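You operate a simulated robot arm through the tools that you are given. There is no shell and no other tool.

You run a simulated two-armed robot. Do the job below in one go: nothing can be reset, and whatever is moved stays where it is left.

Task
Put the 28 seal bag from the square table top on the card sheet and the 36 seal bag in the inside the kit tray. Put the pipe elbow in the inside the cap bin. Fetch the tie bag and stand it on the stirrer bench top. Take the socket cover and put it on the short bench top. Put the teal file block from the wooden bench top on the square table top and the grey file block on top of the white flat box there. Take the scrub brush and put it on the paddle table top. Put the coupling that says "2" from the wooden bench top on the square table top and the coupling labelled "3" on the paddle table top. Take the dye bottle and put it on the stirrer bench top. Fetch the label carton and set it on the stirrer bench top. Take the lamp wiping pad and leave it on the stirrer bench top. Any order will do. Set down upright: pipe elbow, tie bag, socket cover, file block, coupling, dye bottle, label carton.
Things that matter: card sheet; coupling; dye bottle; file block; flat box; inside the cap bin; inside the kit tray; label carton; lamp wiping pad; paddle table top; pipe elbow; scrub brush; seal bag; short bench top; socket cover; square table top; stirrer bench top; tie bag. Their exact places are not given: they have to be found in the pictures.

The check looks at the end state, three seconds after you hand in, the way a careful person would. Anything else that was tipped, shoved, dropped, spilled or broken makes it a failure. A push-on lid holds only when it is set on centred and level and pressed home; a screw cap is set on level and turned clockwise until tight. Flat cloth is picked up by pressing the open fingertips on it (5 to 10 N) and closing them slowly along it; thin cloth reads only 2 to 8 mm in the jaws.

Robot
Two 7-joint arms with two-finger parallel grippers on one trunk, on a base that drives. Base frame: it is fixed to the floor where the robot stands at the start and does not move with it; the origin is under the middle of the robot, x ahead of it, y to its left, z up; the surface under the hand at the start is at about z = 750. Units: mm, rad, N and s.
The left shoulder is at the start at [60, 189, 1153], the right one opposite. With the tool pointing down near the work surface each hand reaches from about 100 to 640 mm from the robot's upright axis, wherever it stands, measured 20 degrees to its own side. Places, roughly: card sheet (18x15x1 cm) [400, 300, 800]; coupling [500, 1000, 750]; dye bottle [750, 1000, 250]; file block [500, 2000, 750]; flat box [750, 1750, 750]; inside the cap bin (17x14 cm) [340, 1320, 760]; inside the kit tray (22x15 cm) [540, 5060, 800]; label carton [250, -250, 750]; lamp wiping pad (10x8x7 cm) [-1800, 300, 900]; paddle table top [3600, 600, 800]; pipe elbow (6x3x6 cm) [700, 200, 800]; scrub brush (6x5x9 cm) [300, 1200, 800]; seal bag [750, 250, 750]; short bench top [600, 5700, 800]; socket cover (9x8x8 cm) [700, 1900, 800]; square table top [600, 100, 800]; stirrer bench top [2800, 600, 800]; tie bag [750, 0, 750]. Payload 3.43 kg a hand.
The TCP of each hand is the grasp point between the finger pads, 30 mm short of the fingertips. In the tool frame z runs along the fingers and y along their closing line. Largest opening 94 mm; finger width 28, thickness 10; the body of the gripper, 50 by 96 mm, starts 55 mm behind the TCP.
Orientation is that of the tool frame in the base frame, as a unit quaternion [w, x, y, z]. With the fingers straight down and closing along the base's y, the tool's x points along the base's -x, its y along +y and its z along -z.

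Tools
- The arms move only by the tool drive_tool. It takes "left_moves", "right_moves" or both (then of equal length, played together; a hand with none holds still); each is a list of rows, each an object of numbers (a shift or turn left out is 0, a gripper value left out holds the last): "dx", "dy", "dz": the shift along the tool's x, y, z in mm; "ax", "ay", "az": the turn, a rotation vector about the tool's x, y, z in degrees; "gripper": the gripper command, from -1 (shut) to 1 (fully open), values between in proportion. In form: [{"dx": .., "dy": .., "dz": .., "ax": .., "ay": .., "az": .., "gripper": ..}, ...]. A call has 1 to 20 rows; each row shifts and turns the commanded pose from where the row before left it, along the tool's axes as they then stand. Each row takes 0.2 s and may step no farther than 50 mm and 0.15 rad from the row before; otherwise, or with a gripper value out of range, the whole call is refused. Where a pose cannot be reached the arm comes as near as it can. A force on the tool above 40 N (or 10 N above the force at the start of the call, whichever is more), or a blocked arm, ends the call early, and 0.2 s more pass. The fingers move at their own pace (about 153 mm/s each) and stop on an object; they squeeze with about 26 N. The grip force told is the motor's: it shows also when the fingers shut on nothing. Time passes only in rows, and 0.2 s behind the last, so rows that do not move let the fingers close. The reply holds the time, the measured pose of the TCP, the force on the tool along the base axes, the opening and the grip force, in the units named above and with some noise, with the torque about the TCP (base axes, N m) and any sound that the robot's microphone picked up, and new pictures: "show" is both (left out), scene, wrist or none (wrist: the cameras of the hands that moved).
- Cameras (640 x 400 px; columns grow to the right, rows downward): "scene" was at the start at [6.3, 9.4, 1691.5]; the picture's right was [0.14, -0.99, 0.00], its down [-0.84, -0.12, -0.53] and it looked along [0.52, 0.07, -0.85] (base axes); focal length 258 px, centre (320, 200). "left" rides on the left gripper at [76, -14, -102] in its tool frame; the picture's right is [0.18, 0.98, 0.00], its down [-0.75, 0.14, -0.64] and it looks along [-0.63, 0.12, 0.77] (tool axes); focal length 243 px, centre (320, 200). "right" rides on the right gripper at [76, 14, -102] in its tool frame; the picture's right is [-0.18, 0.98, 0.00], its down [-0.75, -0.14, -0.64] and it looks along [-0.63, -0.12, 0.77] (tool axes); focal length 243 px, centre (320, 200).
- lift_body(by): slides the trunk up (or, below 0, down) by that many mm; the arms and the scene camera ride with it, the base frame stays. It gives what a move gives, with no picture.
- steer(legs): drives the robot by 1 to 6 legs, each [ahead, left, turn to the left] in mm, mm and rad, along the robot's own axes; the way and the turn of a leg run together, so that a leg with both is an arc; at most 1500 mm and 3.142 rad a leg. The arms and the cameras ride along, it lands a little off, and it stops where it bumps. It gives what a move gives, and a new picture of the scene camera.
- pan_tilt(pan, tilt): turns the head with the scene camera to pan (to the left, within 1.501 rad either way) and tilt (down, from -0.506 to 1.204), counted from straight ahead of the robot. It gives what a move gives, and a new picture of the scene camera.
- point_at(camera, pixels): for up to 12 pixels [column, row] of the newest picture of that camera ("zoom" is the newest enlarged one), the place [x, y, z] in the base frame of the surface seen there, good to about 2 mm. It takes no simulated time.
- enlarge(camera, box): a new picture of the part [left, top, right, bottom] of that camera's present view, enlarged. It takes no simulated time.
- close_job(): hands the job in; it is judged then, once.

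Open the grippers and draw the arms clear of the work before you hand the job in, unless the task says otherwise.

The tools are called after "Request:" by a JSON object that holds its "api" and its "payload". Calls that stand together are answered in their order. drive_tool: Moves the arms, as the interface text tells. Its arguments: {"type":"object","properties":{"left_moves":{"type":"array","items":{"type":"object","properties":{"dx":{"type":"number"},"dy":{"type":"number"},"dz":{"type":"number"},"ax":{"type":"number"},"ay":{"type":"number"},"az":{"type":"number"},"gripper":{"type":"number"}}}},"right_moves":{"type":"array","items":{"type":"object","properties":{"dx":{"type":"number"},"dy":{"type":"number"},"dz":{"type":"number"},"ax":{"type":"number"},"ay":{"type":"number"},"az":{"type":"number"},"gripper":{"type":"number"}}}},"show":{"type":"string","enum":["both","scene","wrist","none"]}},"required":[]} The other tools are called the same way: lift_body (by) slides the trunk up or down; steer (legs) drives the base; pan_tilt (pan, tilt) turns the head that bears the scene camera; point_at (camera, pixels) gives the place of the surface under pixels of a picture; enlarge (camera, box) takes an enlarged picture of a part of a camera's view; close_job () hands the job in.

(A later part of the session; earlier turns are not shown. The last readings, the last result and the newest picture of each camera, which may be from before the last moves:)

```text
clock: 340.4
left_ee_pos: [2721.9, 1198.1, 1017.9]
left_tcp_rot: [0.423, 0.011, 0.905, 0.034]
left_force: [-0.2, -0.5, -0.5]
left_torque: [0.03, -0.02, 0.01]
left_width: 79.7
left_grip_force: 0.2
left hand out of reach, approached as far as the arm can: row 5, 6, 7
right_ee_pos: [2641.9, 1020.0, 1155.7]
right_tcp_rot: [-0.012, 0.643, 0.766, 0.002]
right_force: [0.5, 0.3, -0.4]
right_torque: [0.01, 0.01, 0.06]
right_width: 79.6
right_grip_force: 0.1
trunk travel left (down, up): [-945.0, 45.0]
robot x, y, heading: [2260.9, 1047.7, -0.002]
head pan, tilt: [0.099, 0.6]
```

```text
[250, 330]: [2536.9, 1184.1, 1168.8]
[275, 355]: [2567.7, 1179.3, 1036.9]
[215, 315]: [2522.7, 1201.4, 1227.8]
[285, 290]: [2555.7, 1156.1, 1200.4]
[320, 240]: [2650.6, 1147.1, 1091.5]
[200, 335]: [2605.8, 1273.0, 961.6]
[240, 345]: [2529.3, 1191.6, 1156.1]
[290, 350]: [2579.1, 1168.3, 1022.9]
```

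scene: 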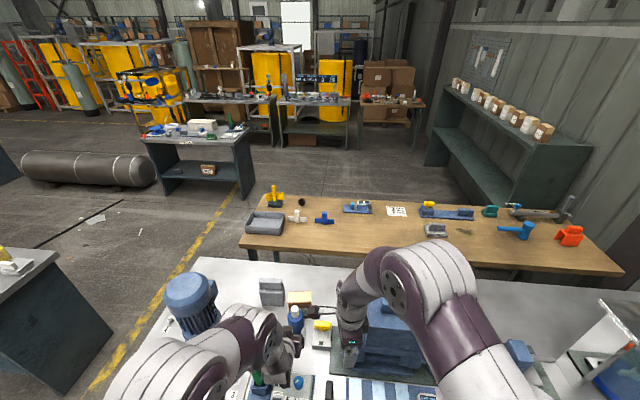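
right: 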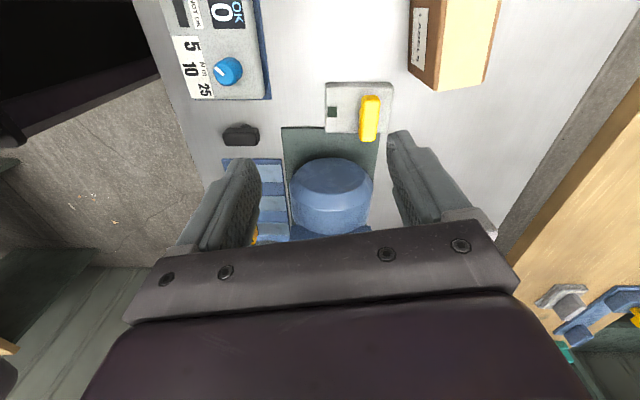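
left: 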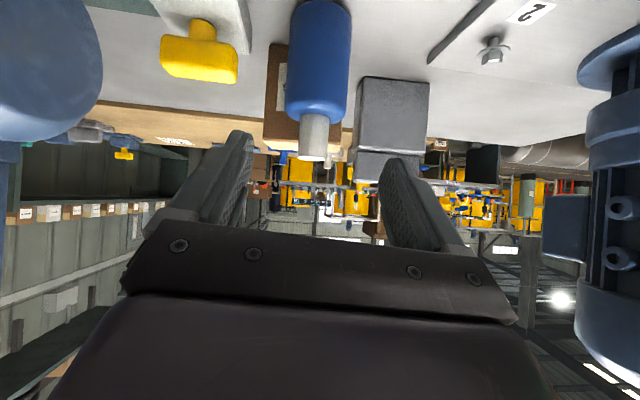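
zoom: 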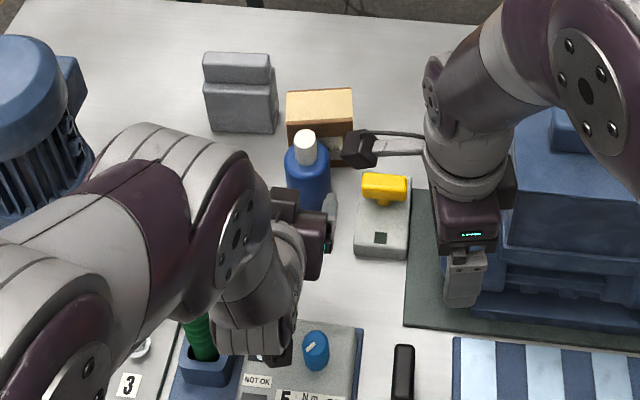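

The wrist keeps ≥12 mm to the lever. I raise the trunk 45 mm and back straight out.

Request:
{"api": "lift_body", "payload": {"by": 45}}

Request:
{"api": "steer", "payload": {"legs": [[-500, 0, 0]]}}

Request:
{"api": "enlarge", "payload": {"camera": "scene", "box": [180, 160, 400, 300]}}

```text
clock: 341.3
left_ee_pos: [2722.8, 1199.5, 1063.1]
left_tcp_rot: [0.422, 0.01, 0.906, 0.035]
left_force: [0.5, 0.1, 0.1]
left_torque: [0.01, 0.01, 0.0]
left_width: 79.9
left_grip_force: 0.1
right_ee_pos: [2643.0, 1020.4, 1200.0]
right_tcp_rot: [-0.012, 0.643, 0.766, 0.0]
right_force: [-0.3, 0.0, 0.1]
right_torque: [0.0, 0.0, -0.03]
right_width: 79.9
right_grip_force: 0.1
trunk travel left (down, up): [-990.0, 0.0]
robot x, y, heading: [2256.5, 1042.9, -0.0]
head pan, tilt: [0.099, 0.6]
```

```text
clock: 344.2
left_ee_pos: [2228.1, 1196.4, 1061.9]
left_tcp_rot: [0.423, 0.011, 0.906, 0.034]
left_force: [-0.4, -0.1, -0.6]
left_torque: [0.01, 0.0, -0.02]
left_width: 79.8
left_grip_force: 0.0
right_ee_pos: [2147.9, 1018.1, 1200.0]
right_tcp_rot: [-0.013, 0.643, 0.766, 0.0]
right_force: [-0.1, 0.0, -0.7]
right_torque: [0.01, 0.01, 0.03]
right_width: 80.3
right_grip_force: 0.1
trunk travel left (down, up): [-990.0, 0.0]
robot x, y, heading: [1763.6, 1045.4, 0.003]
head pan, tilt: [0.099, 0.6]
```

scene: 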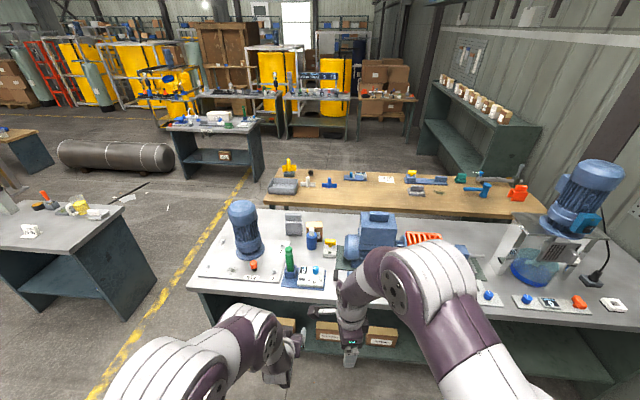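

```text
2.86 times, centred on (290, 230) of scene
```

zoom: 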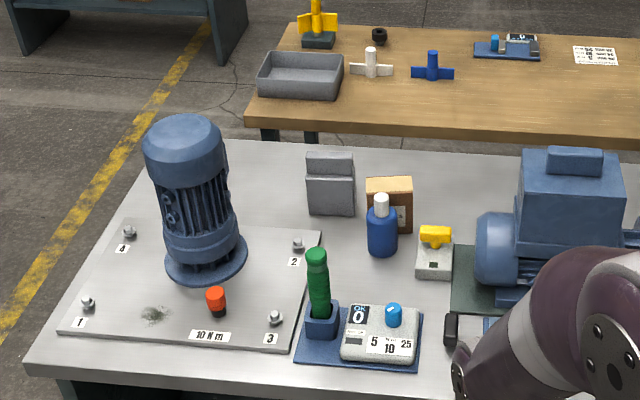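

All three stand well. I restore both hands to upright default orientations while here, then turn around toward the wooden bench.

Request:
{"api": "drive_tool", "payload": {"left_moves": [{"ay": 7.2}, {"ay": 7.2}, {"ay": 7.2}, {"ay": 7.2}, {"ay": 7.2}, {"ay": 7.2}, {"ay": 7}, {}, {}, {}], "right_moves": [{"az": -8}, {"az": -8}, {"az": -8}, {"az": -8}, {"az": -8}, {"az": -8}, {"az": -8}, {"az": -8}, {"az": -8}, {"az": -8}], "show": "none"}}

Request:
{"api": "steer", "payload": {"legs": [[-30, 0, 0], [0, 0, 1.57], [0, 0, 1.57]]}}

Request:
{"api": "lift_body", "payload": {"by": -110}}

Request:
{"api": "pan_tilt", "payload": {"pan": -0.1, "tilt": 0.7}}

```text
clock: 346.4
left_ee_pos: [2236.9, 1206.2, 1064.5]
left_tcp_rot: [0.058, -0.004, 0.997, 0.058]
left_force: [-0.3, 0.0, 0.5]
left_torque: [-0.01, 0.0, -0.01]
left_width: 80.0
left_grip_force: 0.0
left hand out of reach, approached as far as the arm can: row 6, 7
right_ee_pos: [2147.1, 1018.0, 1199.3]
right_tcp_rot: [-0.008, 0.0, 1.0, 0.008]
right_force: [-0.9, -0.2, -0.9]
right_torque: [-0.02, -0.05, 0.0]
right_width: 79.4
right_grip_force: 0.0
trunk travel left (down, up): [-990.0, 0.0]
robot x, y, heading: [1764.4, 1038.0, -0.002]
head pan, tilt: [0.099, 0.6]
```

```text
clock: 354.9
left_ee_pos: [1257.4, 891.9, 1064.4]
left_tcp_rot: [0.057, 0.997, -0.006, -0.059]
left_force: [0.7, 0.3, 0.7]
left_torque: [-0.01, 0.0, 0.01]
left_width: 79.9
left_grip_force: 0.1
right_ee_pos: [1349.8, 1078.2, 1200.3]
right_tcp_rot: [0.008, 1.0, -0.012, 0.008]
right_force: [-0.4, -0.4, -0.6]
right_torque: [-0.01, 0.0, -0.02]
right_width: 79.8
right_grip_force: 0.1
trunk travel left (down, up): [-990.0, 0.0]
robot x, y, heading: [1733.5, 1046.4, 3.127]
head pan, tilt: [0.099, 0.6]
```

scene: 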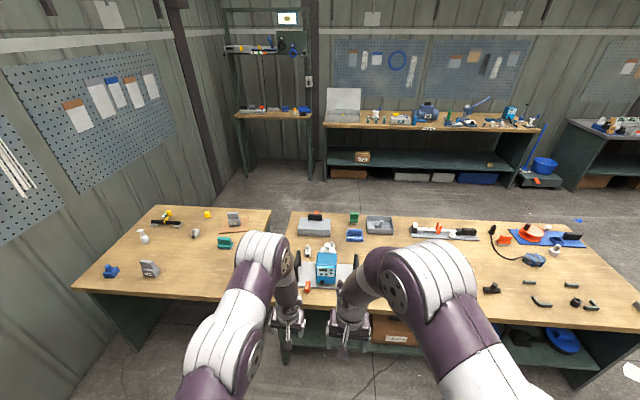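

```text
clock: 356.3
left_ee_pos: [1257.5, 891.5, 954.8]
left_tcp_rot: [0.058, 0.997, -0.005, -0.058]
left_force: [-0.5, 0.2, 1.0]
left_torque: [0.01, 0.02, 0.03]
left_width: 80.0
left_grip_force: 0.0
right_ee_pos: [1351.8, 1078.3, 1090.4]
right_tcp_rot: [0.008, 1.0, -0.011, 0.009]
right_force: [0.4, -1.0, 0.9]
right_torque: [-0.02, -0.01, 0.01]
right_width: 79.6
right_grip_force: 0.1
trunk travel left (down, up): [-880.0, 110.0]
robot x, y, heading: [1731.2, 1042.0, 3.121]
head pan, tilt: [0.099, 0.6]
```

```text
clock: 357.0
left_ee_pos: [1258.0, 892.7, 954.7]
left_tcp_rot: [0.058, 0.997, -0.005, -0.058]
left_force: [0.0, 0.1, 0.3]
left_torque: [0.01, 0.01, 0.02]
left_width: 79.6
left_grip_force: 0.1
right_ee_pos: [1351.1, 1077.6, 1090.3]
right_tcp_rot: [0.009, 1.0, -0.012, 0.007]
right_force: [0.2, -0.7, 0.7]
right_torque: [0.02, 0.0, 0.01]
right_width: 80.1
right_grip_force: 0.1
trunk travel left (down, up): [-880.0, 110.0]
robot x, y, heading: [1732.7, 1044.1, 3.121]
head pan, tilt: [-0.099, 0.7]
```

scene: 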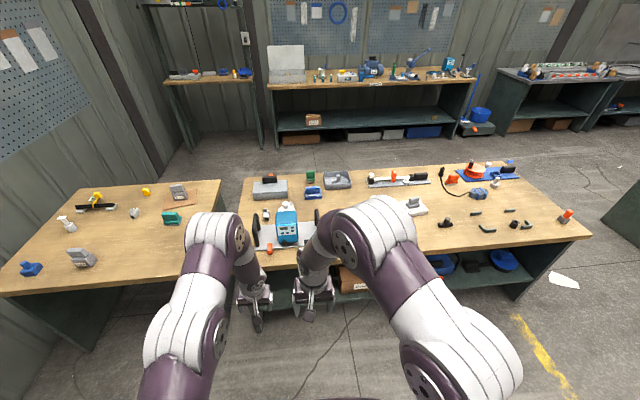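

I zoom in on the pump and the coupling beyond it, and measure heights.

Request:
{"api": "enlarge", "payload": {"camera": "scene", "box": [220, 160, 360, 260]}}

Request:
{"api": "point_at", "payload": {"camera": "zoom", "pixels": [[310, 215], [320, 270], [440, 240], [435, 225], [185, 260], [205, 250], [325, 190], [300, 200], [220, 250], [400, 270], [340, 175]]}}

```text
4.00 times, centred on (290, 210) of scene
```

zoom: 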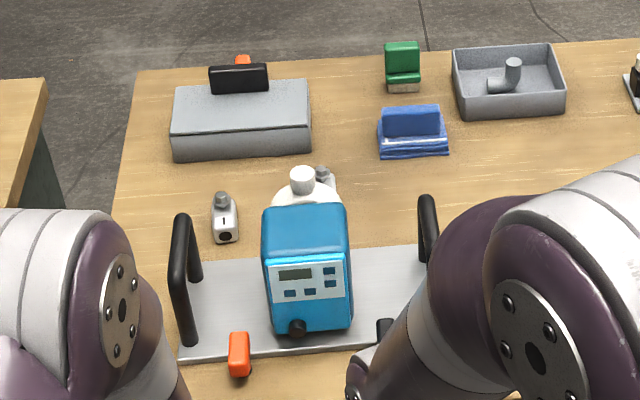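

```text
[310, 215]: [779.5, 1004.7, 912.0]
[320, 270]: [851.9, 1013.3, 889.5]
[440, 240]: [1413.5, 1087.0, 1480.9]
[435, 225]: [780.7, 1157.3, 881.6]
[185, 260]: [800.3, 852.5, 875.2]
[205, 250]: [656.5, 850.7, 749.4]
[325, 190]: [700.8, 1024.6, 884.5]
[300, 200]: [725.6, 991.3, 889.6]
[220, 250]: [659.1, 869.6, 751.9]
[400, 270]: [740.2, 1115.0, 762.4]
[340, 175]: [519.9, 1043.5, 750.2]
```

Coupling 3 hides just beyond the pump at about [575,1016]. I'll take it with the right hand closing along its length (camera to the side, away from the pump). I turn the right hand 88° and approach.

Request:
{"api": "drive_tool", "payload": {"right_moves": [{"az": 8, "gripper": 1}, {"az": 8}, {"az": 8}, {"az": 8}, {"az": 8}, {"az": 8}, {"az": 8}, {"az": 8}, {"az": 8}, {"az": 8}, {"az": 8}], "left_moves": [{"ay": 6}, {}, {}, {}, {}, {}, {}, {}, {}, {}, {}], "show": "none"}}

Request:
{"api": "steer", "payload": {"legs": [[300, 144, 0.02], [200, 0, 0]]}}

Request:
{"api": "pan_tilt", "payload": {"pan": -0.05, "tilt": 0.95}}

```text
clock: 359.4
left_ee_pos: [1256.2, 892.5, 954.3]
left_tcp_rot: [0.058, 0.998, -0.001, -0.007]
left_force: [1.3, -0.3, 0.0]
left_torque: [0.01, 0.03, -0.04]
left_width: 79.8
left_grip_force: 0.1
right_ee_pos: [1351.4, 1079.3, 1089.6]
right_tcp_rot: [0.0, 0.711, -0.703, 0.013]
right_force: [0.4, -0.2, 0.0]
right_torque: [0.02, 0.01, 0.05]
right_width: 93.9
right_grip_force: 0.1
trunk travel left (down, up): [-880.0, 110.0]
robot x, y, heading: [1729.7, 1050.0, 3.123]
head pan, tilt: [-0.099, 0.7]
```

```text
clock: 362.8
left_ee_pos: [758.6, 743.3, 954.8]
left_tcp_rot: [0.058, 0.998, 0.008, -0.007]
left_force: [0.5, -0.9, 0.2]
left_torque: [0.01, -0.03, -0.01]
left_width: 80.0
left_grip_force: 0.1
right_ee_pos: [847.9, 929.3, 1089.6]
right_tcp_rot: [0.0, 0.719, -0.695, 0.012]
right_force: [0.4, -0.6, 0.7]
right_torque: [0.0, -0.01, -0.01]
right_width: 94.2
right_grip_force: 0.1
trunk travel left (down, up): [-880.0, 110.0]
robot x, y, heading: [1231.3, 902.6, -3.141]
head pan, tilt: [-0.099, 0.7]
```

scene: 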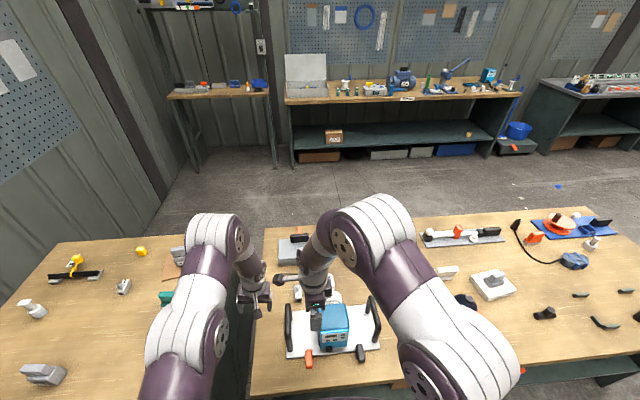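

```text
clock: 363.6
left_ee_pos: [756.4, 742.6, 954.4]
left_tcp_rot: [0.058, 0.998, 0.009, -0.006]
left_force: [-1.6, -0.1, -0.7]
left_torque: [-0.02, -0.01, -0.01]
left_width: 79.8
left_grip_force: 0.0
right_ee_pos: [845.0, 929.5, 1090.0]
right_tcp_rot: [0.0, 0.718, -0.695, 0.013]
right_force: [0.8, 0.2, -0.5]
right_torque: [0.0, -0.01, -0.03]
right_width: 94.1
right_grip_force: 0.1
trunk travel left (down, up): [-880.0, 110.0]
robot x, y, heading: [1232.7, 910.4, -3.141]
head pan, tilt: [-0.051, 0.949]
```

scene: 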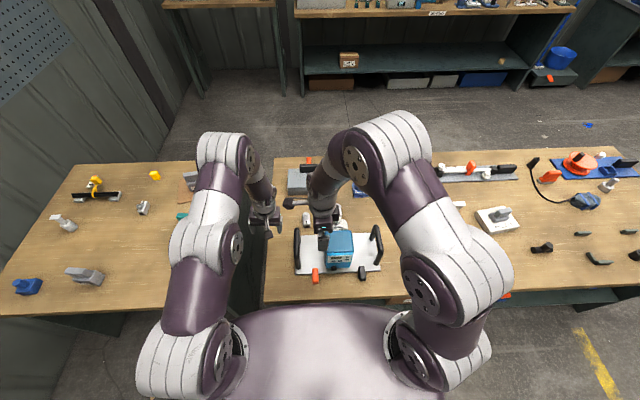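

I go 110 mm further in, then move the right hand over the coupling.

Request:
{"api": "steer", "payload": {"legs": [[110, 0, 0]]}}

Request:
{"api": "drive_tool", "payload": {"right_moves": [{"dx": -23, "dy": 40}, {"dx": -23, "dy": 40}, {"dx": -23, "dy": 40}, {"dx": -23, "dy": 40}], "show": "both"}}

```text
clock: 364.7
left_ee_pos: [678.8, 735.9, 950.7]
left_tcp_rot: [0.058, 0.998, 0.016, -0.002]
left_force: [-0.2, 0.1, -0.7]
left_torque: [-0.02, -0.07, 0.01]
left_width: 79.9
left_grip_force: 0.1
right_ee_pos: [764.2, 924.7, 1086.9]
right_tcp_rot: [-0.004, 0.724, -0.69, 0.014]
right_force: [0.0, -0.5, -0.3]
right_torque: [0.04, -0.1, -0.02]
right_width: 93.9
right_grip_force: 0.1
trunk travel left (down, up): [-880.0, 110.0]
robot x, y, heading: [1151.6, 908.8, -3.127]
head pan, tilt: [-0.051, 0.949]
stopped in leg 1: the robot was blocked; the commanded pose is now the measured one
```

scene: 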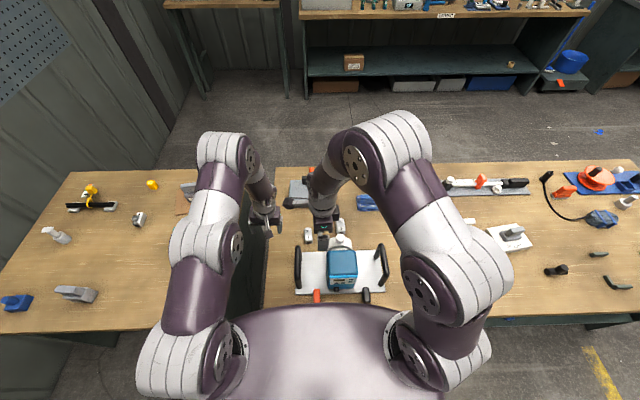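

```text
clock: 365.7
left_ee_pos: [683.5, 739.0, 953.6]
left_tcp_rot: [0.059, 0.998, 0.015, -0.005]
left_force: [-0.5, 0.1, -0.6]
left_torque: [-0.02, -0.04, -0.01]
left_width: 80.0
left_grip_force: 0.1
right_ee_pos: [606.2, 1011.1, 1086.1]
right_tcp_rot: [-0.001, 0.724, -0.689, 0.013]
right_force: [0.3, -0.1, -0.3]
right_torque: [-0.01, -0.04, 0.04]
right_width: 94.0
right_grip_force: 0.0
trunk travel left (down, up): [-880.0, 110.0]
robot x, y, heading: [1152.1, 901.9, -3.131]
head pan, tilt: [-0.051, 0.949]
```

scene: 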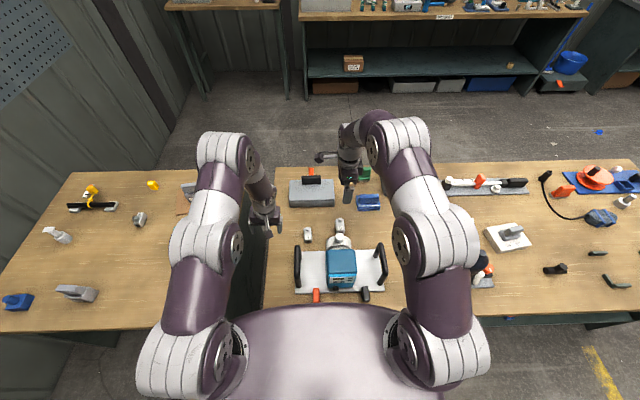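
right: 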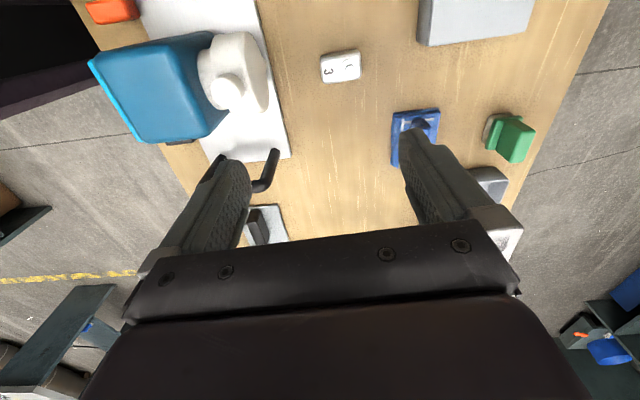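

The base touched the bench's end panel (stopped). The coupling is visible at (340,67) in the right view; I measure it.

Request:
{"api": "point_at", "payload": {"camera": "right", "pixels": [[340, 67], [323, 70], [358, 65], [328, 55], [355, 78], [350, 60], [340, 55], [340, 80]]}}

Request:
{"api": "enlarge", "payload": {"camera": "right", "box": [300, 30, 380, 100]}}

Request:
{"api": "steer", "payload": {"legs": [[-20, 0, 0]]}}

```text
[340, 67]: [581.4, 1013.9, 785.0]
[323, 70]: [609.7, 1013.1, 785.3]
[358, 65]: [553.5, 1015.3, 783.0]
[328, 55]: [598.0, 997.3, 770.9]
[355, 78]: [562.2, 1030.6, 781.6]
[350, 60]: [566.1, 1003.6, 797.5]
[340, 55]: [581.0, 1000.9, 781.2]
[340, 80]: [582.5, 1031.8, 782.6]
```

```text
5.71 times, centred on (340, 65) of right
```

zoom: 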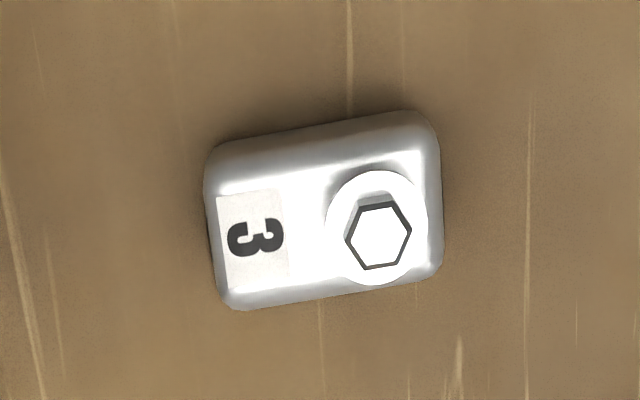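

```text
clock: 366.5
left_ee_pos: [700.6, 737.6, 952.0]
left_tcp_rot: [0.058, 0.998, 0.014, -0.003]
left_force: [-0.6, -0.2, 0.0]
left_torque: [-0.02, -0.02, 0.05]
left_width: 79.8
left_grip_force: 0.1
right_ee_pos: [623.5, 1011.0, 1083.0]
right_tcp_rot: [-0.002, 0.724, -0.69, 0.014]
right_force: [-0.3, -0.2, -0.2]
right_torque: [0.0, -0.03, -0.01]
right_width: 94.2
right_grip_force: 0.1
trunk travel left (down, up): [-880.0, 110.0]
robot x, y, heading: [1172.5, 904.1, -3.122]
head pan, tilt: [-0.051, 0.949]
```

scene: 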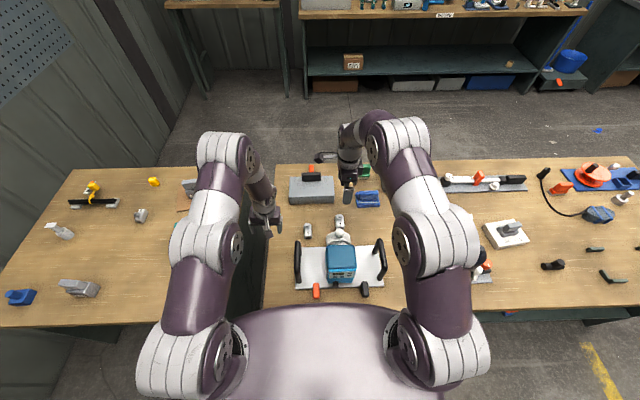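

I shift the base 70 mm to its right (away from the panel), straighten the heading, and go ahead 60 mm.

Request:
{"api": "steer", "payload": {"legs": [[0, -70, -0.02], [65, 0, 0]]}}

Request:
{"api": "drive_tool", "payload": {"right_moves": [{"dx": 30, "dy": 0}, {"dx": 30, "dy": -10}, {"az": 4, "dz": 40}], "show": "both"}}

```text
clock: 368.1
left_ee_pos: [639.4, 817.2, 956.7]
left_tcp_rot: [0.058, 0.998, 0.006, -0.007]
left_force: [-0.5, 0.9, 0.0]
left_torque: [0.0, 0.05, -0.03]
left_width: 79.9
left_grip_force: 0.1
right_ee_pos: [568.4, 1092.2, 1087.5]
right_tcp_rot: [0.001, 0.717, -0.697, 0.01]
right_force: [-0.4, 0.5, 0.4]
right_torque: [0.01, -0.01, 0.02]
right_width: 93.9
right_grip_force: 0.1
trunk travel left (down, up): [-880.0, 110.0]
robot x, y, heading: [1104.5, 979.7, 3.136]
head pan, tilt: [-0.051, 0.949]
```

scene: 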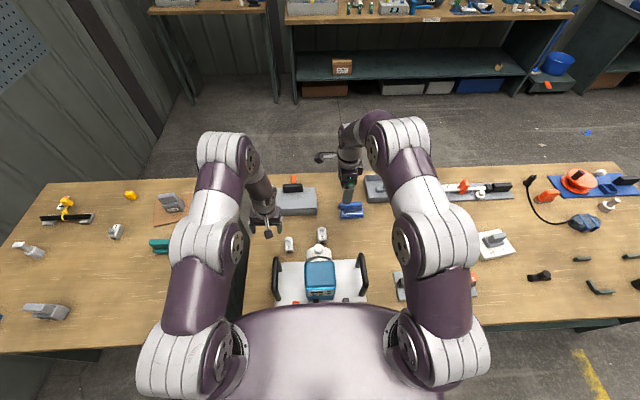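

```text
clock: 368.9
left_ee_pos: [634.5, 818.3, 952.5]
left_tcp_rot: [0.058, 0.998, 0.006, -0.005]
left_force: [-0.1, -0.1, 0.1]
left_torque: [0.02, -0.01, -0.01]
left_width: 80.0
left_grip_force: 0.1
right_ee_pos: [574.9, 1033.3, 1046.4]
right_tcp_rot: [0.002, -0.692, 0.722, -0.014]
right_force: [0.4, 0.3, -0.4]
right_torque: [-0.05, -0.03, -0.01]
right_width: 94.0
right_grip_force: 0.1
trunk travel left (down, up): [-880.0, 110.0]
robot x, y, heading: [1115.5, 974.9, 3.14]
head pan, tilt: [-0.051, 0.949]
```

scene: 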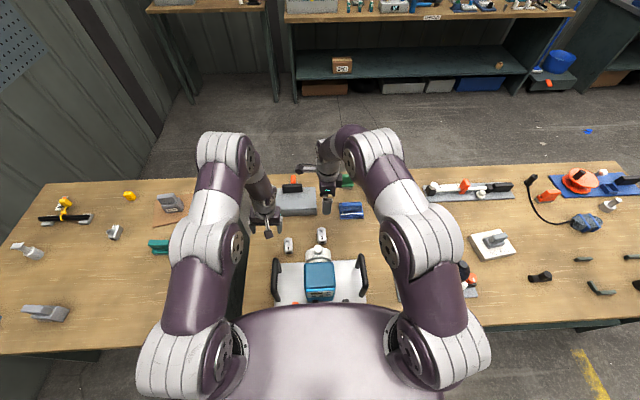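
right: 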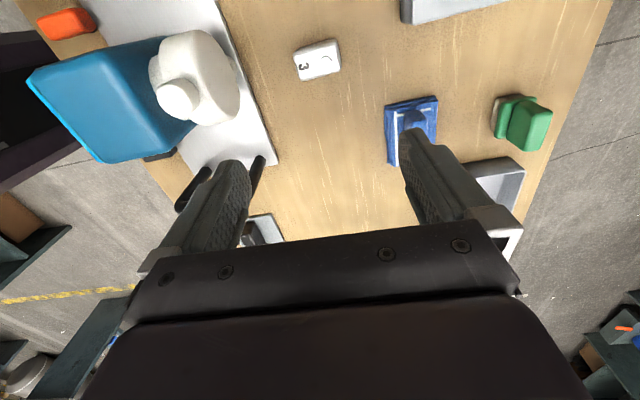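

I measure the coupling's ends again in this view for its true axis.

Request:
{"api": "point_at", "payload": {"camera": "right", "pixels": [[297, 58], [338, 45], [304, 78], [338, 70], [317, 60], [322, 48], [328, 58]]}}

```text
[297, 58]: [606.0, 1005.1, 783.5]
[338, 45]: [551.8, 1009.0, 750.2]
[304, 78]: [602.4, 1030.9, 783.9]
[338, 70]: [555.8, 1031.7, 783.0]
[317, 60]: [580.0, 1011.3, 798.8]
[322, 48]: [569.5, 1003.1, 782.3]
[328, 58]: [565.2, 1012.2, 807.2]
```

Centre ≈[580,1017], axis along x. I correct and descend 200 mm, then check.

Request:
{"api": "drive_tool", "payload": {"right_moves": [{"dx": 11.5, "dz": 40}, {"az": -3, "dz": 40}, {"dz": 40}, {"dz": 40}, {"dz": 40}], "show": "both"}}

```text
clock: 370.1
left_ee_pos: [635.5, 818.6, 954.3]
left_tcp_rot: [0.059, 0.998, 0.006, -0.006]
left_force: [0.4, 0.9, -0.4]
left_torque: [-0.03, 0.0, 0.0]
left_width: 80.0
left_grip_force: 0.0
right_ee_pos: [580.0, 1019.4, 847.7]
right_tcp_rot: [0.0, 0.711, -0.703, 0.012]
right_force: [-0.1, 0.6, 0.0]
right_torque: [-0.01, -0.01, 0.01]
right_width: 94.2
right_grip_force: 0.1
trunk travel left (down, up): [-880.0, 110.0]
robot x, y, heading: [1109.8, 972.8, 3.135]
head pan, tilt: [-0.051, 0.949]
```

scene: 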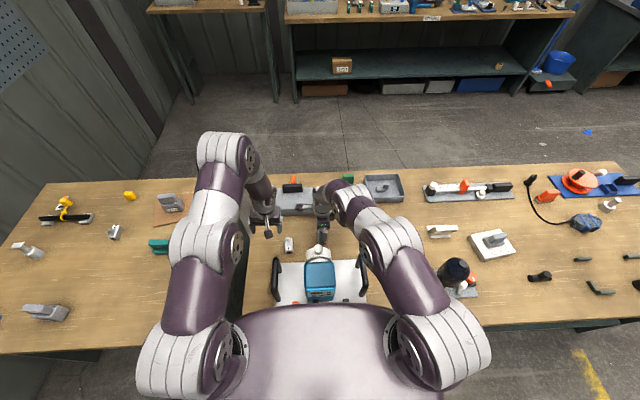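
right: 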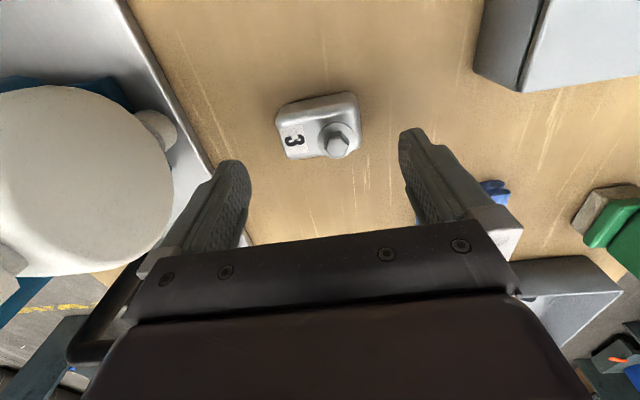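

I check the pump plate's edge relative to the +x finger.

Request:
{"api": "point_at", "payload": {"camera": "right", "pixels": [[205, 140], [190, 110], [165, 80], [280, 110], [360, 100], [285, 150], [355, 140]]}}

```text
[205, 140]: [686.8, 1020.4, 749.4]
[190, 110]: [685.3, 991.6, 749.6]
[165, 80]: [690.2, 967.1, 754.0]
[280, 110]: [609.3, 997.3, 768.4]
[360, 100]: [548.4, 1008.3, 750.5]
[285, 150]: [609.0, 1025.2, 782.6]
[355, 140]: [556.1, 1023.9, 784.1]
```

Free. I descend the remaining 61 mm and close.

Request:
{"api": "drive_tool", "payload": {"right_moves": [{"dx": 2, "dz": 30}, {"dz": 25}, {"dz": 6}, {"gripper": -1}, {"gripper": -1}, {"gripper": -1}, {"gripper": -1}], "show": "wrist"}}

```text
clock: 371.7
left_ee_pos: [636.7, 817.5, 954.8]
left_tcp_rot: [0.059, 0.998, 0.005, -0.007]
left_force: [0.4, -0.3, 0.3]
left_torque: [0.0, -0.03, 0.01]
left_width: 80.2
left_grip_force: 0.0
right_ee_pos: [582.6, 1014.9, 788.1]
right_tcp_rot: [-0.002, 0.711, -0.703, 0.011]
right_force: [-0.3, -0.4, 3.9]
right_torque: [-0.02, -0.24, 0.02]
right_width: 65.8
right_grip_force: 25.7
trunk travel left (down, up): [-880.0, 110.0]
robot x, y, heading: [1109.9, 976.9, 3.138]
head pan, tilt: [-0.051, 0.949]
```

right: 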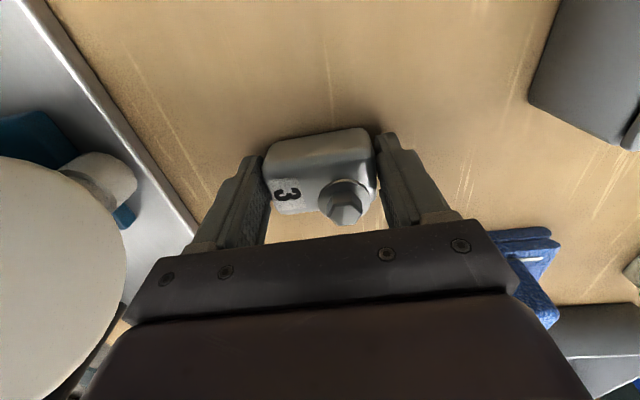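

Coupling 3 is gripped (66 mm). I lift it well above the pump.

Request:
{"api": "drive_tool", "payload": {"right_moves": [{"dz": -15}, {"dz": -35}, {"dz": -45}, {"dz": -45}, {"dz": -45}, {"dz": -45}, {"dz": -40}], "show": "both"}}

```text
clock: 373.3
left_ee_pos: [637.7, 817.2, 954.7]
left_tcp_rot: [0.058, 0.998, 0.006, -0.007]
left_force: [-0.4, 0.3, 0.1]
left_torque: [-0.02, 0.01, 0.01]
left_width: 80.1
left_grip_force: 0.1
right_ee_pos: [577.7, 1018.6, 1057.5]
right_tcp_rot: [-0.001, 0.711, -0.703, 0.011]
right_force: [0.0, 0.7, -3.6]
right_torque: [-0.01, -0.01, 0.0]
right_width: 63.9
right_grip_force: 25.5
trunk travel left (down, up): [-880.0, 110.0]
robot x, y, heading: [1110.9, 978.2, 3.141]
head pan, tilt: [-0.051, 0.949]
```

scene: 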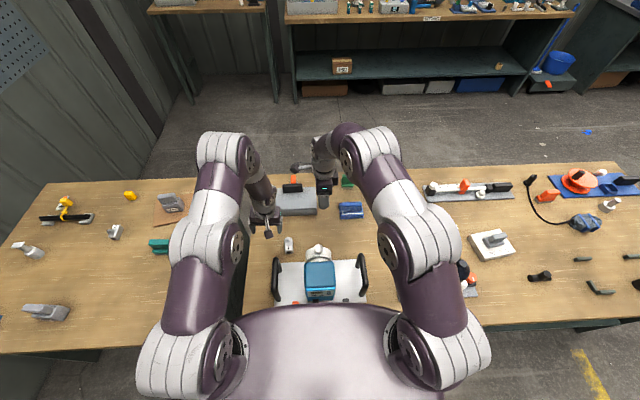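
right: 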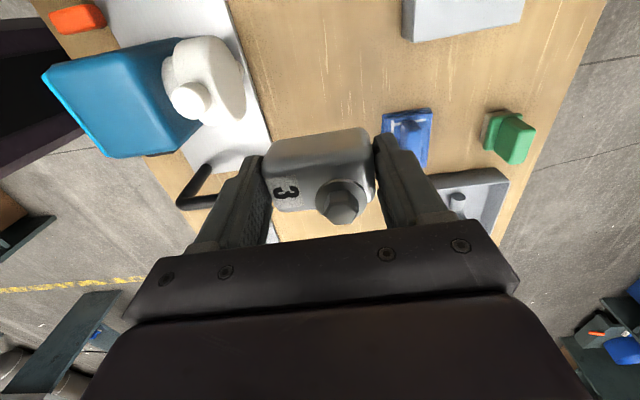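

Coupling 3 is held. I back away into the aisle, turn to face +x, and survey the way around to the paddle table.

Request:
{"api": "steer", "payload": {"legs": [[-640, 0, 0], [0, 0, -1.57], [0, 0, -1.57]]}}

Request:
{"api": "steer", "payload": {"legs": [[0, 1050, 0]]}}

Request:
{"api": "pan_tilt", "payload": {"pan": -0.2, "tilt": 0.4}}

```text
clock: 384.5
left_ee_pos: [2223.0, 1137.7, 955.0]
left_tcp_rot: [0.005, -0.009, 0.998, 0.058]
left_force: [-0.4, -0.1, 0.5]
left_torque: [0.0, 0.02, -0.01]
left_width: 80.0
left_grip_force: 0.1
right_ee_pos: [2282.7, 936.9, 1057.8]
right_tcp_rot: [-0.012, 0.701, 0.713, -0.001]
right_force: [-0.3, -0.2, -3.6]
right_torque: [0.01, 0.0, -0.01]
right_width: 63.7
right_grip_force: 26.1
trunk travel left (down, up): [-880.0, 110.0]
robot x, y, heading: [1749.7, 973.4, 0.004]
head pan, tilt: [-0.051, 0.949]
```

scene: 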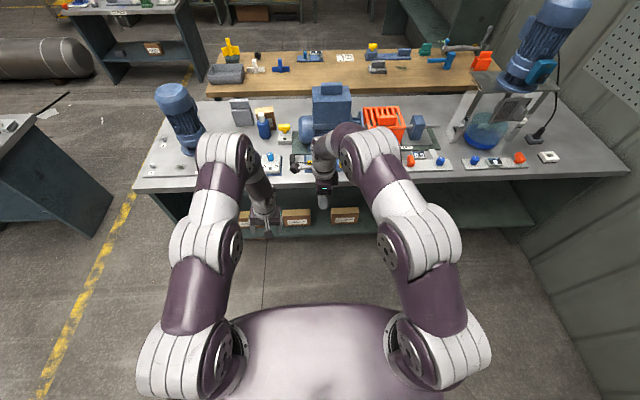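

```text
clock: 389.9
left_ee_pos: [2210.8, 2196.6, 955.2]
left_tcp_rot: [0.005, -0.016, 0.998, 0.059]
left_force: [0.8, 0.2, -0.3]
left_torque: [0.03, 0.01, 0.02]
left_width: 79.9
left_grip_force: 0.1
right_ee_pos: [2274.6, 1999.2, 1056.4]
right_tcp_rot: [-0.013, 0.696, 0.718, 0.0]
right_force: [-0.3, -1.1, -2.8]
right_torque: [0.01, 0.0, -0.02]
right_width: 63.7
right_grip_force: 25.8
trunk travel left (down, up): [-880.0, 110.0]
robot x, y, heading: [1740.2, 2026.8, 0.014]
head pan, tilt: [-0.051, 0.949]
```

scene: 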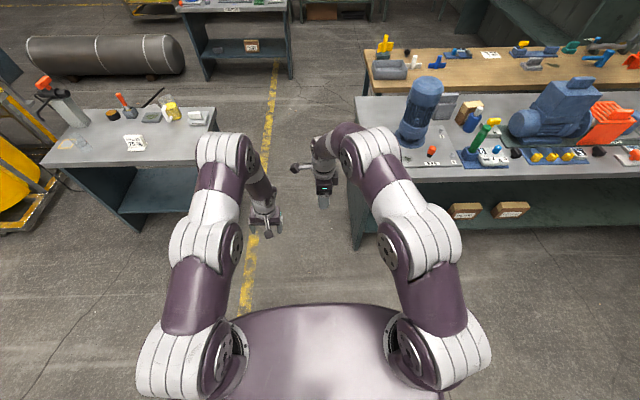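

```text
clock: 390.9
left_ee_pos: [2210.9, 2198.1, 954.8]
left_tcp_rot: [0.004, -0.016, 0.998, 0.058]
left_force: [-0.4, -1.1, -0.6]
left_torque: [0.0, -0.01, 0.02]
left_width: 79.9
left_grip_force: 0.0
right_ee_pos: [2274.6, 1999.4, 1058.8]
right_tcp_rot: [-0.012, 0.696, 0.718, -0.001]
right_force: [-0.3, 0.0, -3.5]
right_torque: [0.02, 0.01, 0.03]
right_width: 63.9
right_grip_force: 26.1
trunk travel left (down, up): [-880.0, 110.0]
robot x, y, heading: [1742.9, 2026.6, 0.015]
head pan, tilt: [-0.201, 0.4]
```

scene: 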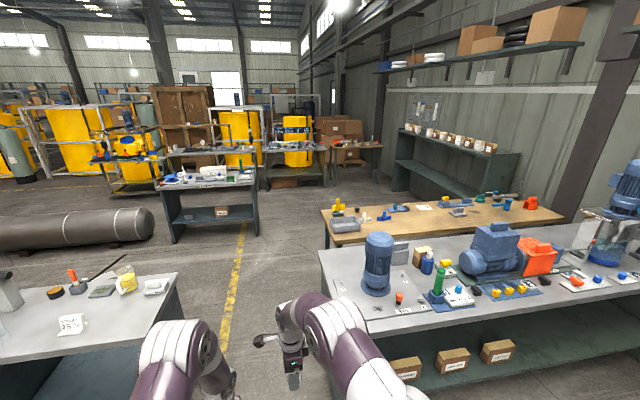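

I get coordinates of the passage: bench corners, the CORDS table, paddle table ends and the shelf behind.

Request:
{"api": "point_at", "payload": {"camera": "scene", "pixels": [[175, 235], [258, 232], [322, 208], [336, 244], [540, 203], [390, 190], [250, 330], [180, 275], [150, 245], [565, 215], [320, 245], [430, 190]]}}

Request:
{"api": "enlarge", "payload": {"camera": "scene", "box": [300, 110, 580, 260]}}

```text
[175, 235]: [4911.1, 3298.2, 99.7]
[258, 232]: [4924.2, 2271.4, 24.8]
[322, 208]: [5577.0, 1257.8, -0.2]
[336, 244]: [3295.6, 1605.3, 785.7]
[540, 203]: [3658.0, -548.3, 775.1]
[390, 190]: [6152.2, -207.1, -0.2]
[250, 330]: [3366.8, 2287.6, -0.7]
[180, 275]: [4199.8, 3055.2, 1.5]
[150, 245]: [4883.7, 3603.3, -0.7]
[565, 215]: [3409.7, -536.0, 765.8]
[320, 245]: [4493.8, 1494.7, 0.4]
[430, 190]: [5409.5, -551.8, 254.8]
```

```text
2.29 times, centred on (440, 185) of scene
```

zoom: 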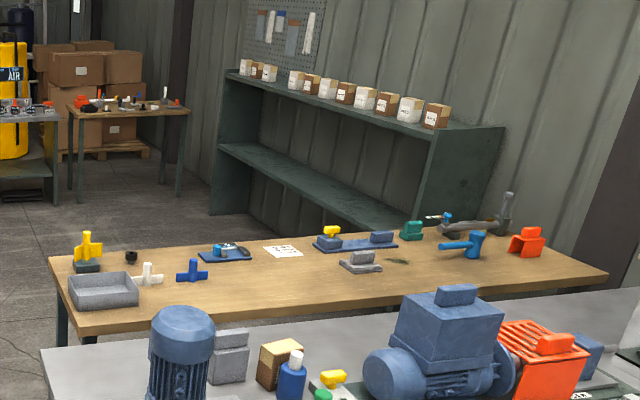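

The passage at y≈2080 is free to x≈4550. I drive there and turn to face the paddle table's back side.

Request:
{"api": "steer", "payload": {"legs": [[0, 60, -0.015], [1500, 0, 0], [1300, 0, 0]]}}

Request:
{"api": "steer", "payload": {"legs": [[0, 0, -1.57], [0, 0, -1.57]]}}

Request:
{"api": "pan_tilt", "payload": {"pan": 0.2, "tilt": 0.5}}

```text
clock: 405.0
left_ee_pos: [5001.2, 2266.2, 954.7]
left_tcp_rot: [0.005, -0.013, 0.998, 0.059]
left_force: [-0.6, 0.3, -0.5]
left_torque: [0.01, 0.01, 0.02]
left_width: 80.0
left_grip_force: 0.1
right_ee_pos: [5063.1, 2066.6, 1058.1]
right_tcp_rot: [-0.012, 0.698, 0.716, 0.0]
right_force: [1.0, 0.1, -3.1]
right_torque: [0.03, 0.0, 0.01]
right_width: 63.7
right_grip_force: 26.3
trunk travel left (down, up): [-880.0, 110.0]
robot x, y, heading: [4525.9, 2102.9, 0.009]
head pan, tilt: [-0.201, 0.4]
```

scene: 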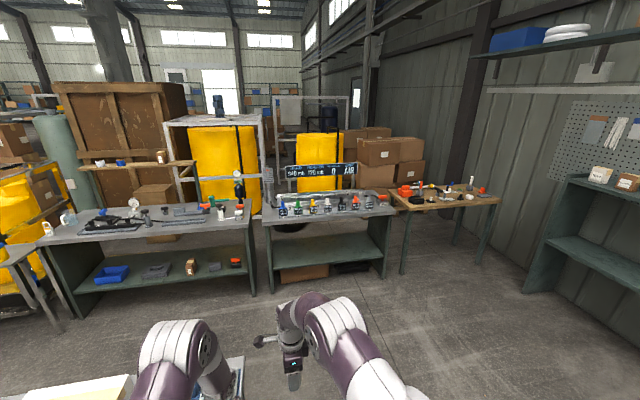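

```text
clock: 413.1
left_ee_pos: [4058.7, 1934.8, 954.6]
left_tcp_rot: [0.058, 0.998, 0.012, -0.005]
left_force: [-0.4, -0.6, -0.1]
left_torque: [0.01, -0.02, 0.04]
left_width: 79.9
left_grip_force: 0.1
right_ee_pos: [3996.1, 2134.9, 1056.5]
right_tcp_rot: [-0.001, 0.716, -0.698, 0.011]
right_force: [-0.5, 0.0, -2.9]
right_torque: [-0.01, -0.04, -0.04]
right_width: 63.6
right_grip_force: 25.6
trunk travel left (down, up): [-880.0, 110.0]
robot x, y, heading: [4533.1, 2097.3, -3.132]
head pan, tilt: [-0.201, 0.4]
```

scene: 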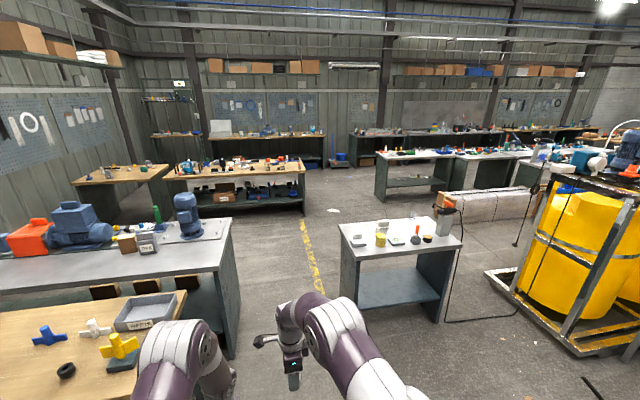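

```text
clock: 413.9
left_ee_pos: [4059.0, 1933.1, 954.8]
left_tcp_rot: [0.059, 0.998, 0.013, -0.006]
left_force: [0.6, 0.5, 0.2]
left_torque: [0.05, 0.0, -0.01]
left_width: 79.9
left_grip_force: 0.1
right_ee_pos: [3997.8, 2134.5, 1056.5]
right_tcp_rot: [-0.001, 0.716, -0.698, 0.012]
right_force: [-0.8, -0.5, -3.8]
right_torque: [0.04, -0.03, -0.01]
right_width: 63.6
right_grip_force: 26.4
trunk travel left (down, up): [-880.0, 110.0]
robot x, y, heading: [4528.3, 2102.6, -3.133]
head pan, tilt: [0.201, 0.499]
```

scene: 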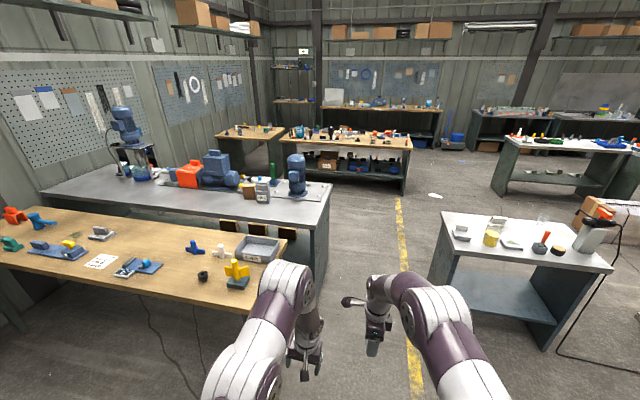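

I see the paddle table from behind. I look for free spots and coordinates.

Request:
{"api": "enlarge", "payload": {"camera": "scene", "box": [0, 190, 290, 320]}}

Request:
{"api": "point_at", "payload": {"camera": "scene", "pixels": [[170, 265], [170, 250], [203, 276], [150, 270], [235, 285], [200, 250], [235, 308], [100, 285], [60, 265], [150, 240], [190, 290], [100, 250]]}}

```text
2.21 times, centred on (145, 255) of scene
```

zoom: 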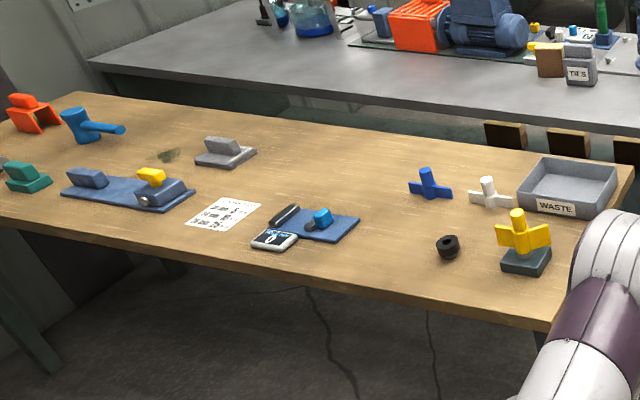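

```text
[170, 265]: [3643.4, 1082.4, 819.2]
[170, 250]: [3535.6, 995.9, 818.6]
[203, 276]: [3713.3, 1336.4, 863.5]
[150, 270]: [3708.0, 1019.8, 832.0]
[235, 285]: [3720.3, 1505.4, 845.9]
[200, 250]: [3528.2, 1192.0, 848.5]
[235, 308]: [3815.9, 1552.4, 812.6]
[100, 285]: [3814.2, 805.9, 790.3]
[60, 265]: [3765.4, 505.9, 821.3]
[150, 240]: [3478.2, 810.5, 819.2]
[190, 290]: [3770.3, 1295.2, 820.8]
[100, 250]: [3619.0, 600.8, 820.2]
```

Free area at x≈3600–3800, y≈1100–1290, table z=820, back edge x≈3820. I slide left 900 mm and drive ahead 290 mm.

Request:
{"api": "steer", "payload": {"legs": [[0, 900, -0.009], [290, 0, 0]]}}

Request:
{"api": "drive_tool", "payload": {"right_moves": [{}], "show": "wrist"}}

```text
clock: 420.3
left_ee_pos: [3774.3, 1037.7, 955.6]
left_tcp_rot: [0.058, 0.998, 0.009, -0.006]
left_force: [-0.5, -0.3, 0.5]
left_torque: [0.02, 0.02, 0.0]
left_width: 79.8
left_grip_force: 0.0
right_ee_pos: [3713.4, 1237.4, 1056.5]
right_tcp_rot: [-0.001, 0.713, -0.701, 0.012]
right_force: [0.2, 0.4, -4.1]
right_torque: [-0.01, 0.02, -0.01]
right_width: 63.3
right_grip_force: 25.7
trunk travel left (down, up): [-880.0, 110.0]
robot x, y, heading: [4242.2, 1201.5, -3.142]
head pan, tilt: [0.201, 0.499]
```

scene: 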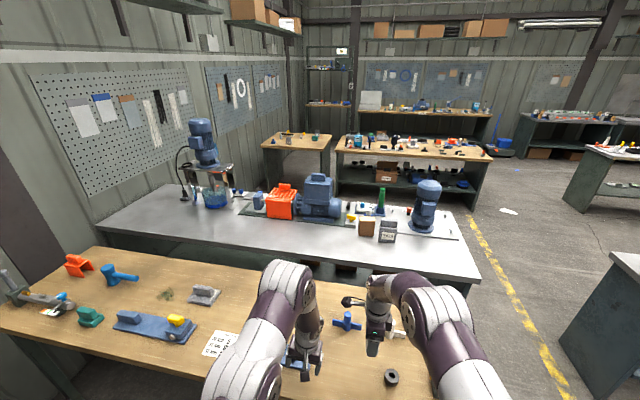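

```text
clock: 420.7
left_ee_pos: [3773.6, 1036.8, 954.4]
left_tcp_rot: [0.058, 0.998, 0.007, -0.006]
left_force: [-0.3, 1.0, 0.0]
left_torque: [0.0, 0.04, 0.03]
left_width: 80.1
left_grip_force: 0.0
right_ee_pos: [3713.4, 1236.7, 1057.3]
right_tcp_rot: [-0.001, 0.713, -0.701, 0.011]
right_force: [1.2, -0.2, -3.7]
right_torque: [-0.03, -0.02, 0.0]
right_width: 63.3
right_grip_force: 26.2
trunk travel left (down, up): [-880.0, 110.0]
robot x, y, heading: [4249.5, 1200.1, -3.14]
head pan, tilt: [0.201, 0.499]
```

right: 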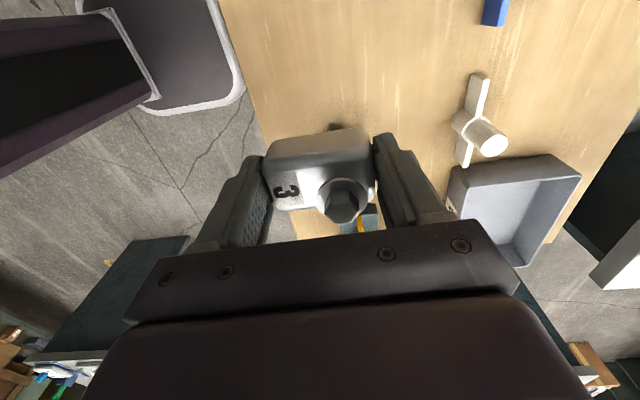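

I check what lies below the coupling before lowering.

Request:
{"api": "point_at", "payload": {"camera": "right", "pixels": [[335, 127], [330, 100], [250, 130], [400, 110], [360, 215], [440, 150]]}}

```text
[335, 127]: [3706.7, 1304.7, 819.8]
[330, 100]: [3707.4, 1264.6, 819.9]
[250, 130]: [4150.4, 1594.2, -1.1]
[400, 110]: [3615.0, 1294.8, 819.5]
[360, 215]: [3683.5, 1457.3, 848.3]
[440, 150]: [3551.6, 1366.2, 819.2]
```

Clear. I lower the coupling to TCP z≈860.

Request:
{"api": "drive_tool", "payload": {"right_moves": [{"dx": 12, "dz": 40}, {"dz": 45}, {"dz": 45}, {"dz": 40}, {"dz": 15}, {"dz": 8}, {"dz": 3}], "show": "wrist"}}

```text
clock: 422.3
left_ee_pos: [3773.2, 1037.5, 954.7]
left_tcp_rot: [0.058, 0.998, 0.008, -0.005]
left_force: [-0.9, 0.6, -0.2]
left_torque: [-0.01, 0.04, 0.0]
left_width: 80.0
left_grip_force: 0.0
right_ee_pos: [3716.2, 1222.8, 861.3]
right_tcp_rot: [-0.001, 0.714, -0.701, 0.013]
right_force: [0.4, -0.6, -3.6]
right_torque: [-0.04, -0.02, 0.03]
right_width: 62.0
right_grip_force: 25.4
trunk travel left (down, up): [-880.0, 110.0]
robot x, y, heading: [4244.4, 1200.4, -3.139]
head pan, tilt: [0.201, 0.499]
```

right: 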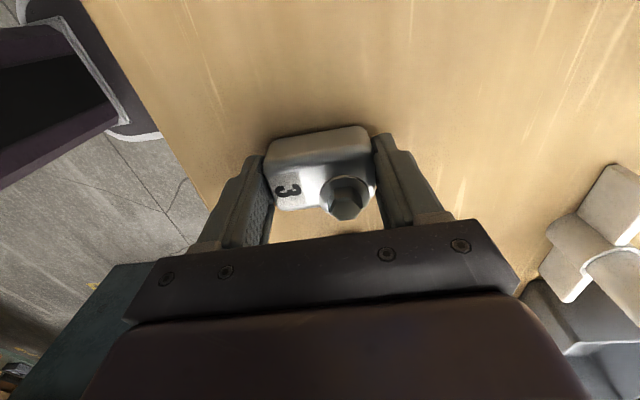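

Slight yaw settling in the grip, still upright. I lower to contact.

Request:
{"api": "drive_tool", "payload": {"right_moves": [{"dz": 1.5}, {"dz": 1}, {"dz": 0.8}, {}], "show": "none"}}

```text
clock: 423.3
left_ee_pos: [3774.6, 1037.3, 955.9]
left_tcp_rot: [0.059, 0.998, 0.008, -0.008]
left_force: [0.3, -0.3, 0.6]
left_torque: [-0.03, -0.01, -0.02]
left_width: 80.0
left_grip_force: 0.0
right_ee_pos: [3716.7, 1222.3, 859.4]
right_tcp_rot: [0.002, 0.713, -0.701, 0.012]
right_force: [0.0, 3.0, 16.7]
right_torque: [0.19, 0.58, -0.11]
right_width: 61.5
right_grip_force: 26.1
trunk travel left (down, up): [-880.0, 110.0]
robot x, y, heading: [4246.2, 1200.8, -3.144]
head pan, tilt: [0.201, 0.499]
```

In contact (17 N). I ease 0.8 mm, open and rise.

Request:
{"api": "drive_tool", "payload": {"right_moves": [{"dz": -0.8}, {"gripper": 0.8}, {"gripper": 0.8}, {"dz": -25}, {"dz": -45}, {"dz": -45}, {"dz": -45}, {"dz": -30}], "show": "both"}}

```text
clock: 425.1
left_ee_pos: [3772.5, 1037.4, 954.7]
left_tcp_rot: [0.059, 0.998, 0.009, -0.007]
left_force: [-0.1, -0.1, -0.6]
left_torque: [0.0, -0.02, 0.01]
left_width: 80.1
left_grip_force: 0.1
right_ee_pos: [3713.3, 1224.6, 1049.3]
right_tcp_rot: [0.0, 0.712, -0.702, 0.011]
right_force: [0.5, -0.6, 0.1]
right_torque: [0.04, -0.01, 0.0]
right_width: 84.5
right_grip_force: 0.1
trunk travel left (down, up): [-880.0, 110.0]
robot x, y, heading: [4243.3, 1200.3, -3.139]
head pan, tilt: [0.201, 0.499]
```

scene: 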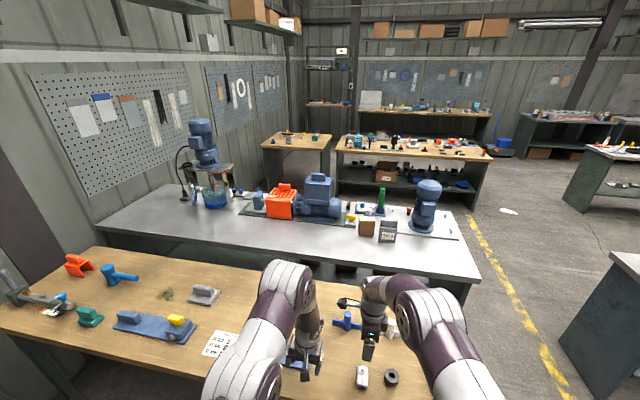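
right: 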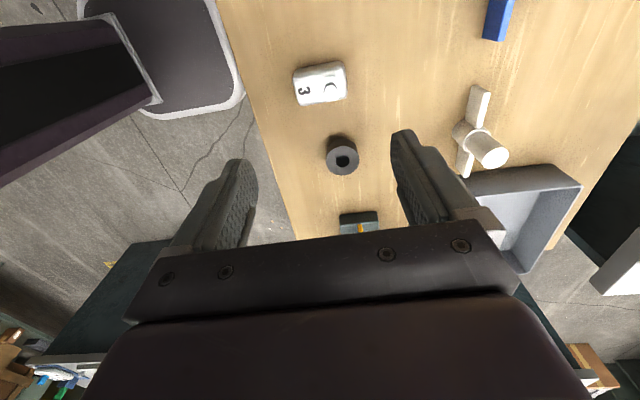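

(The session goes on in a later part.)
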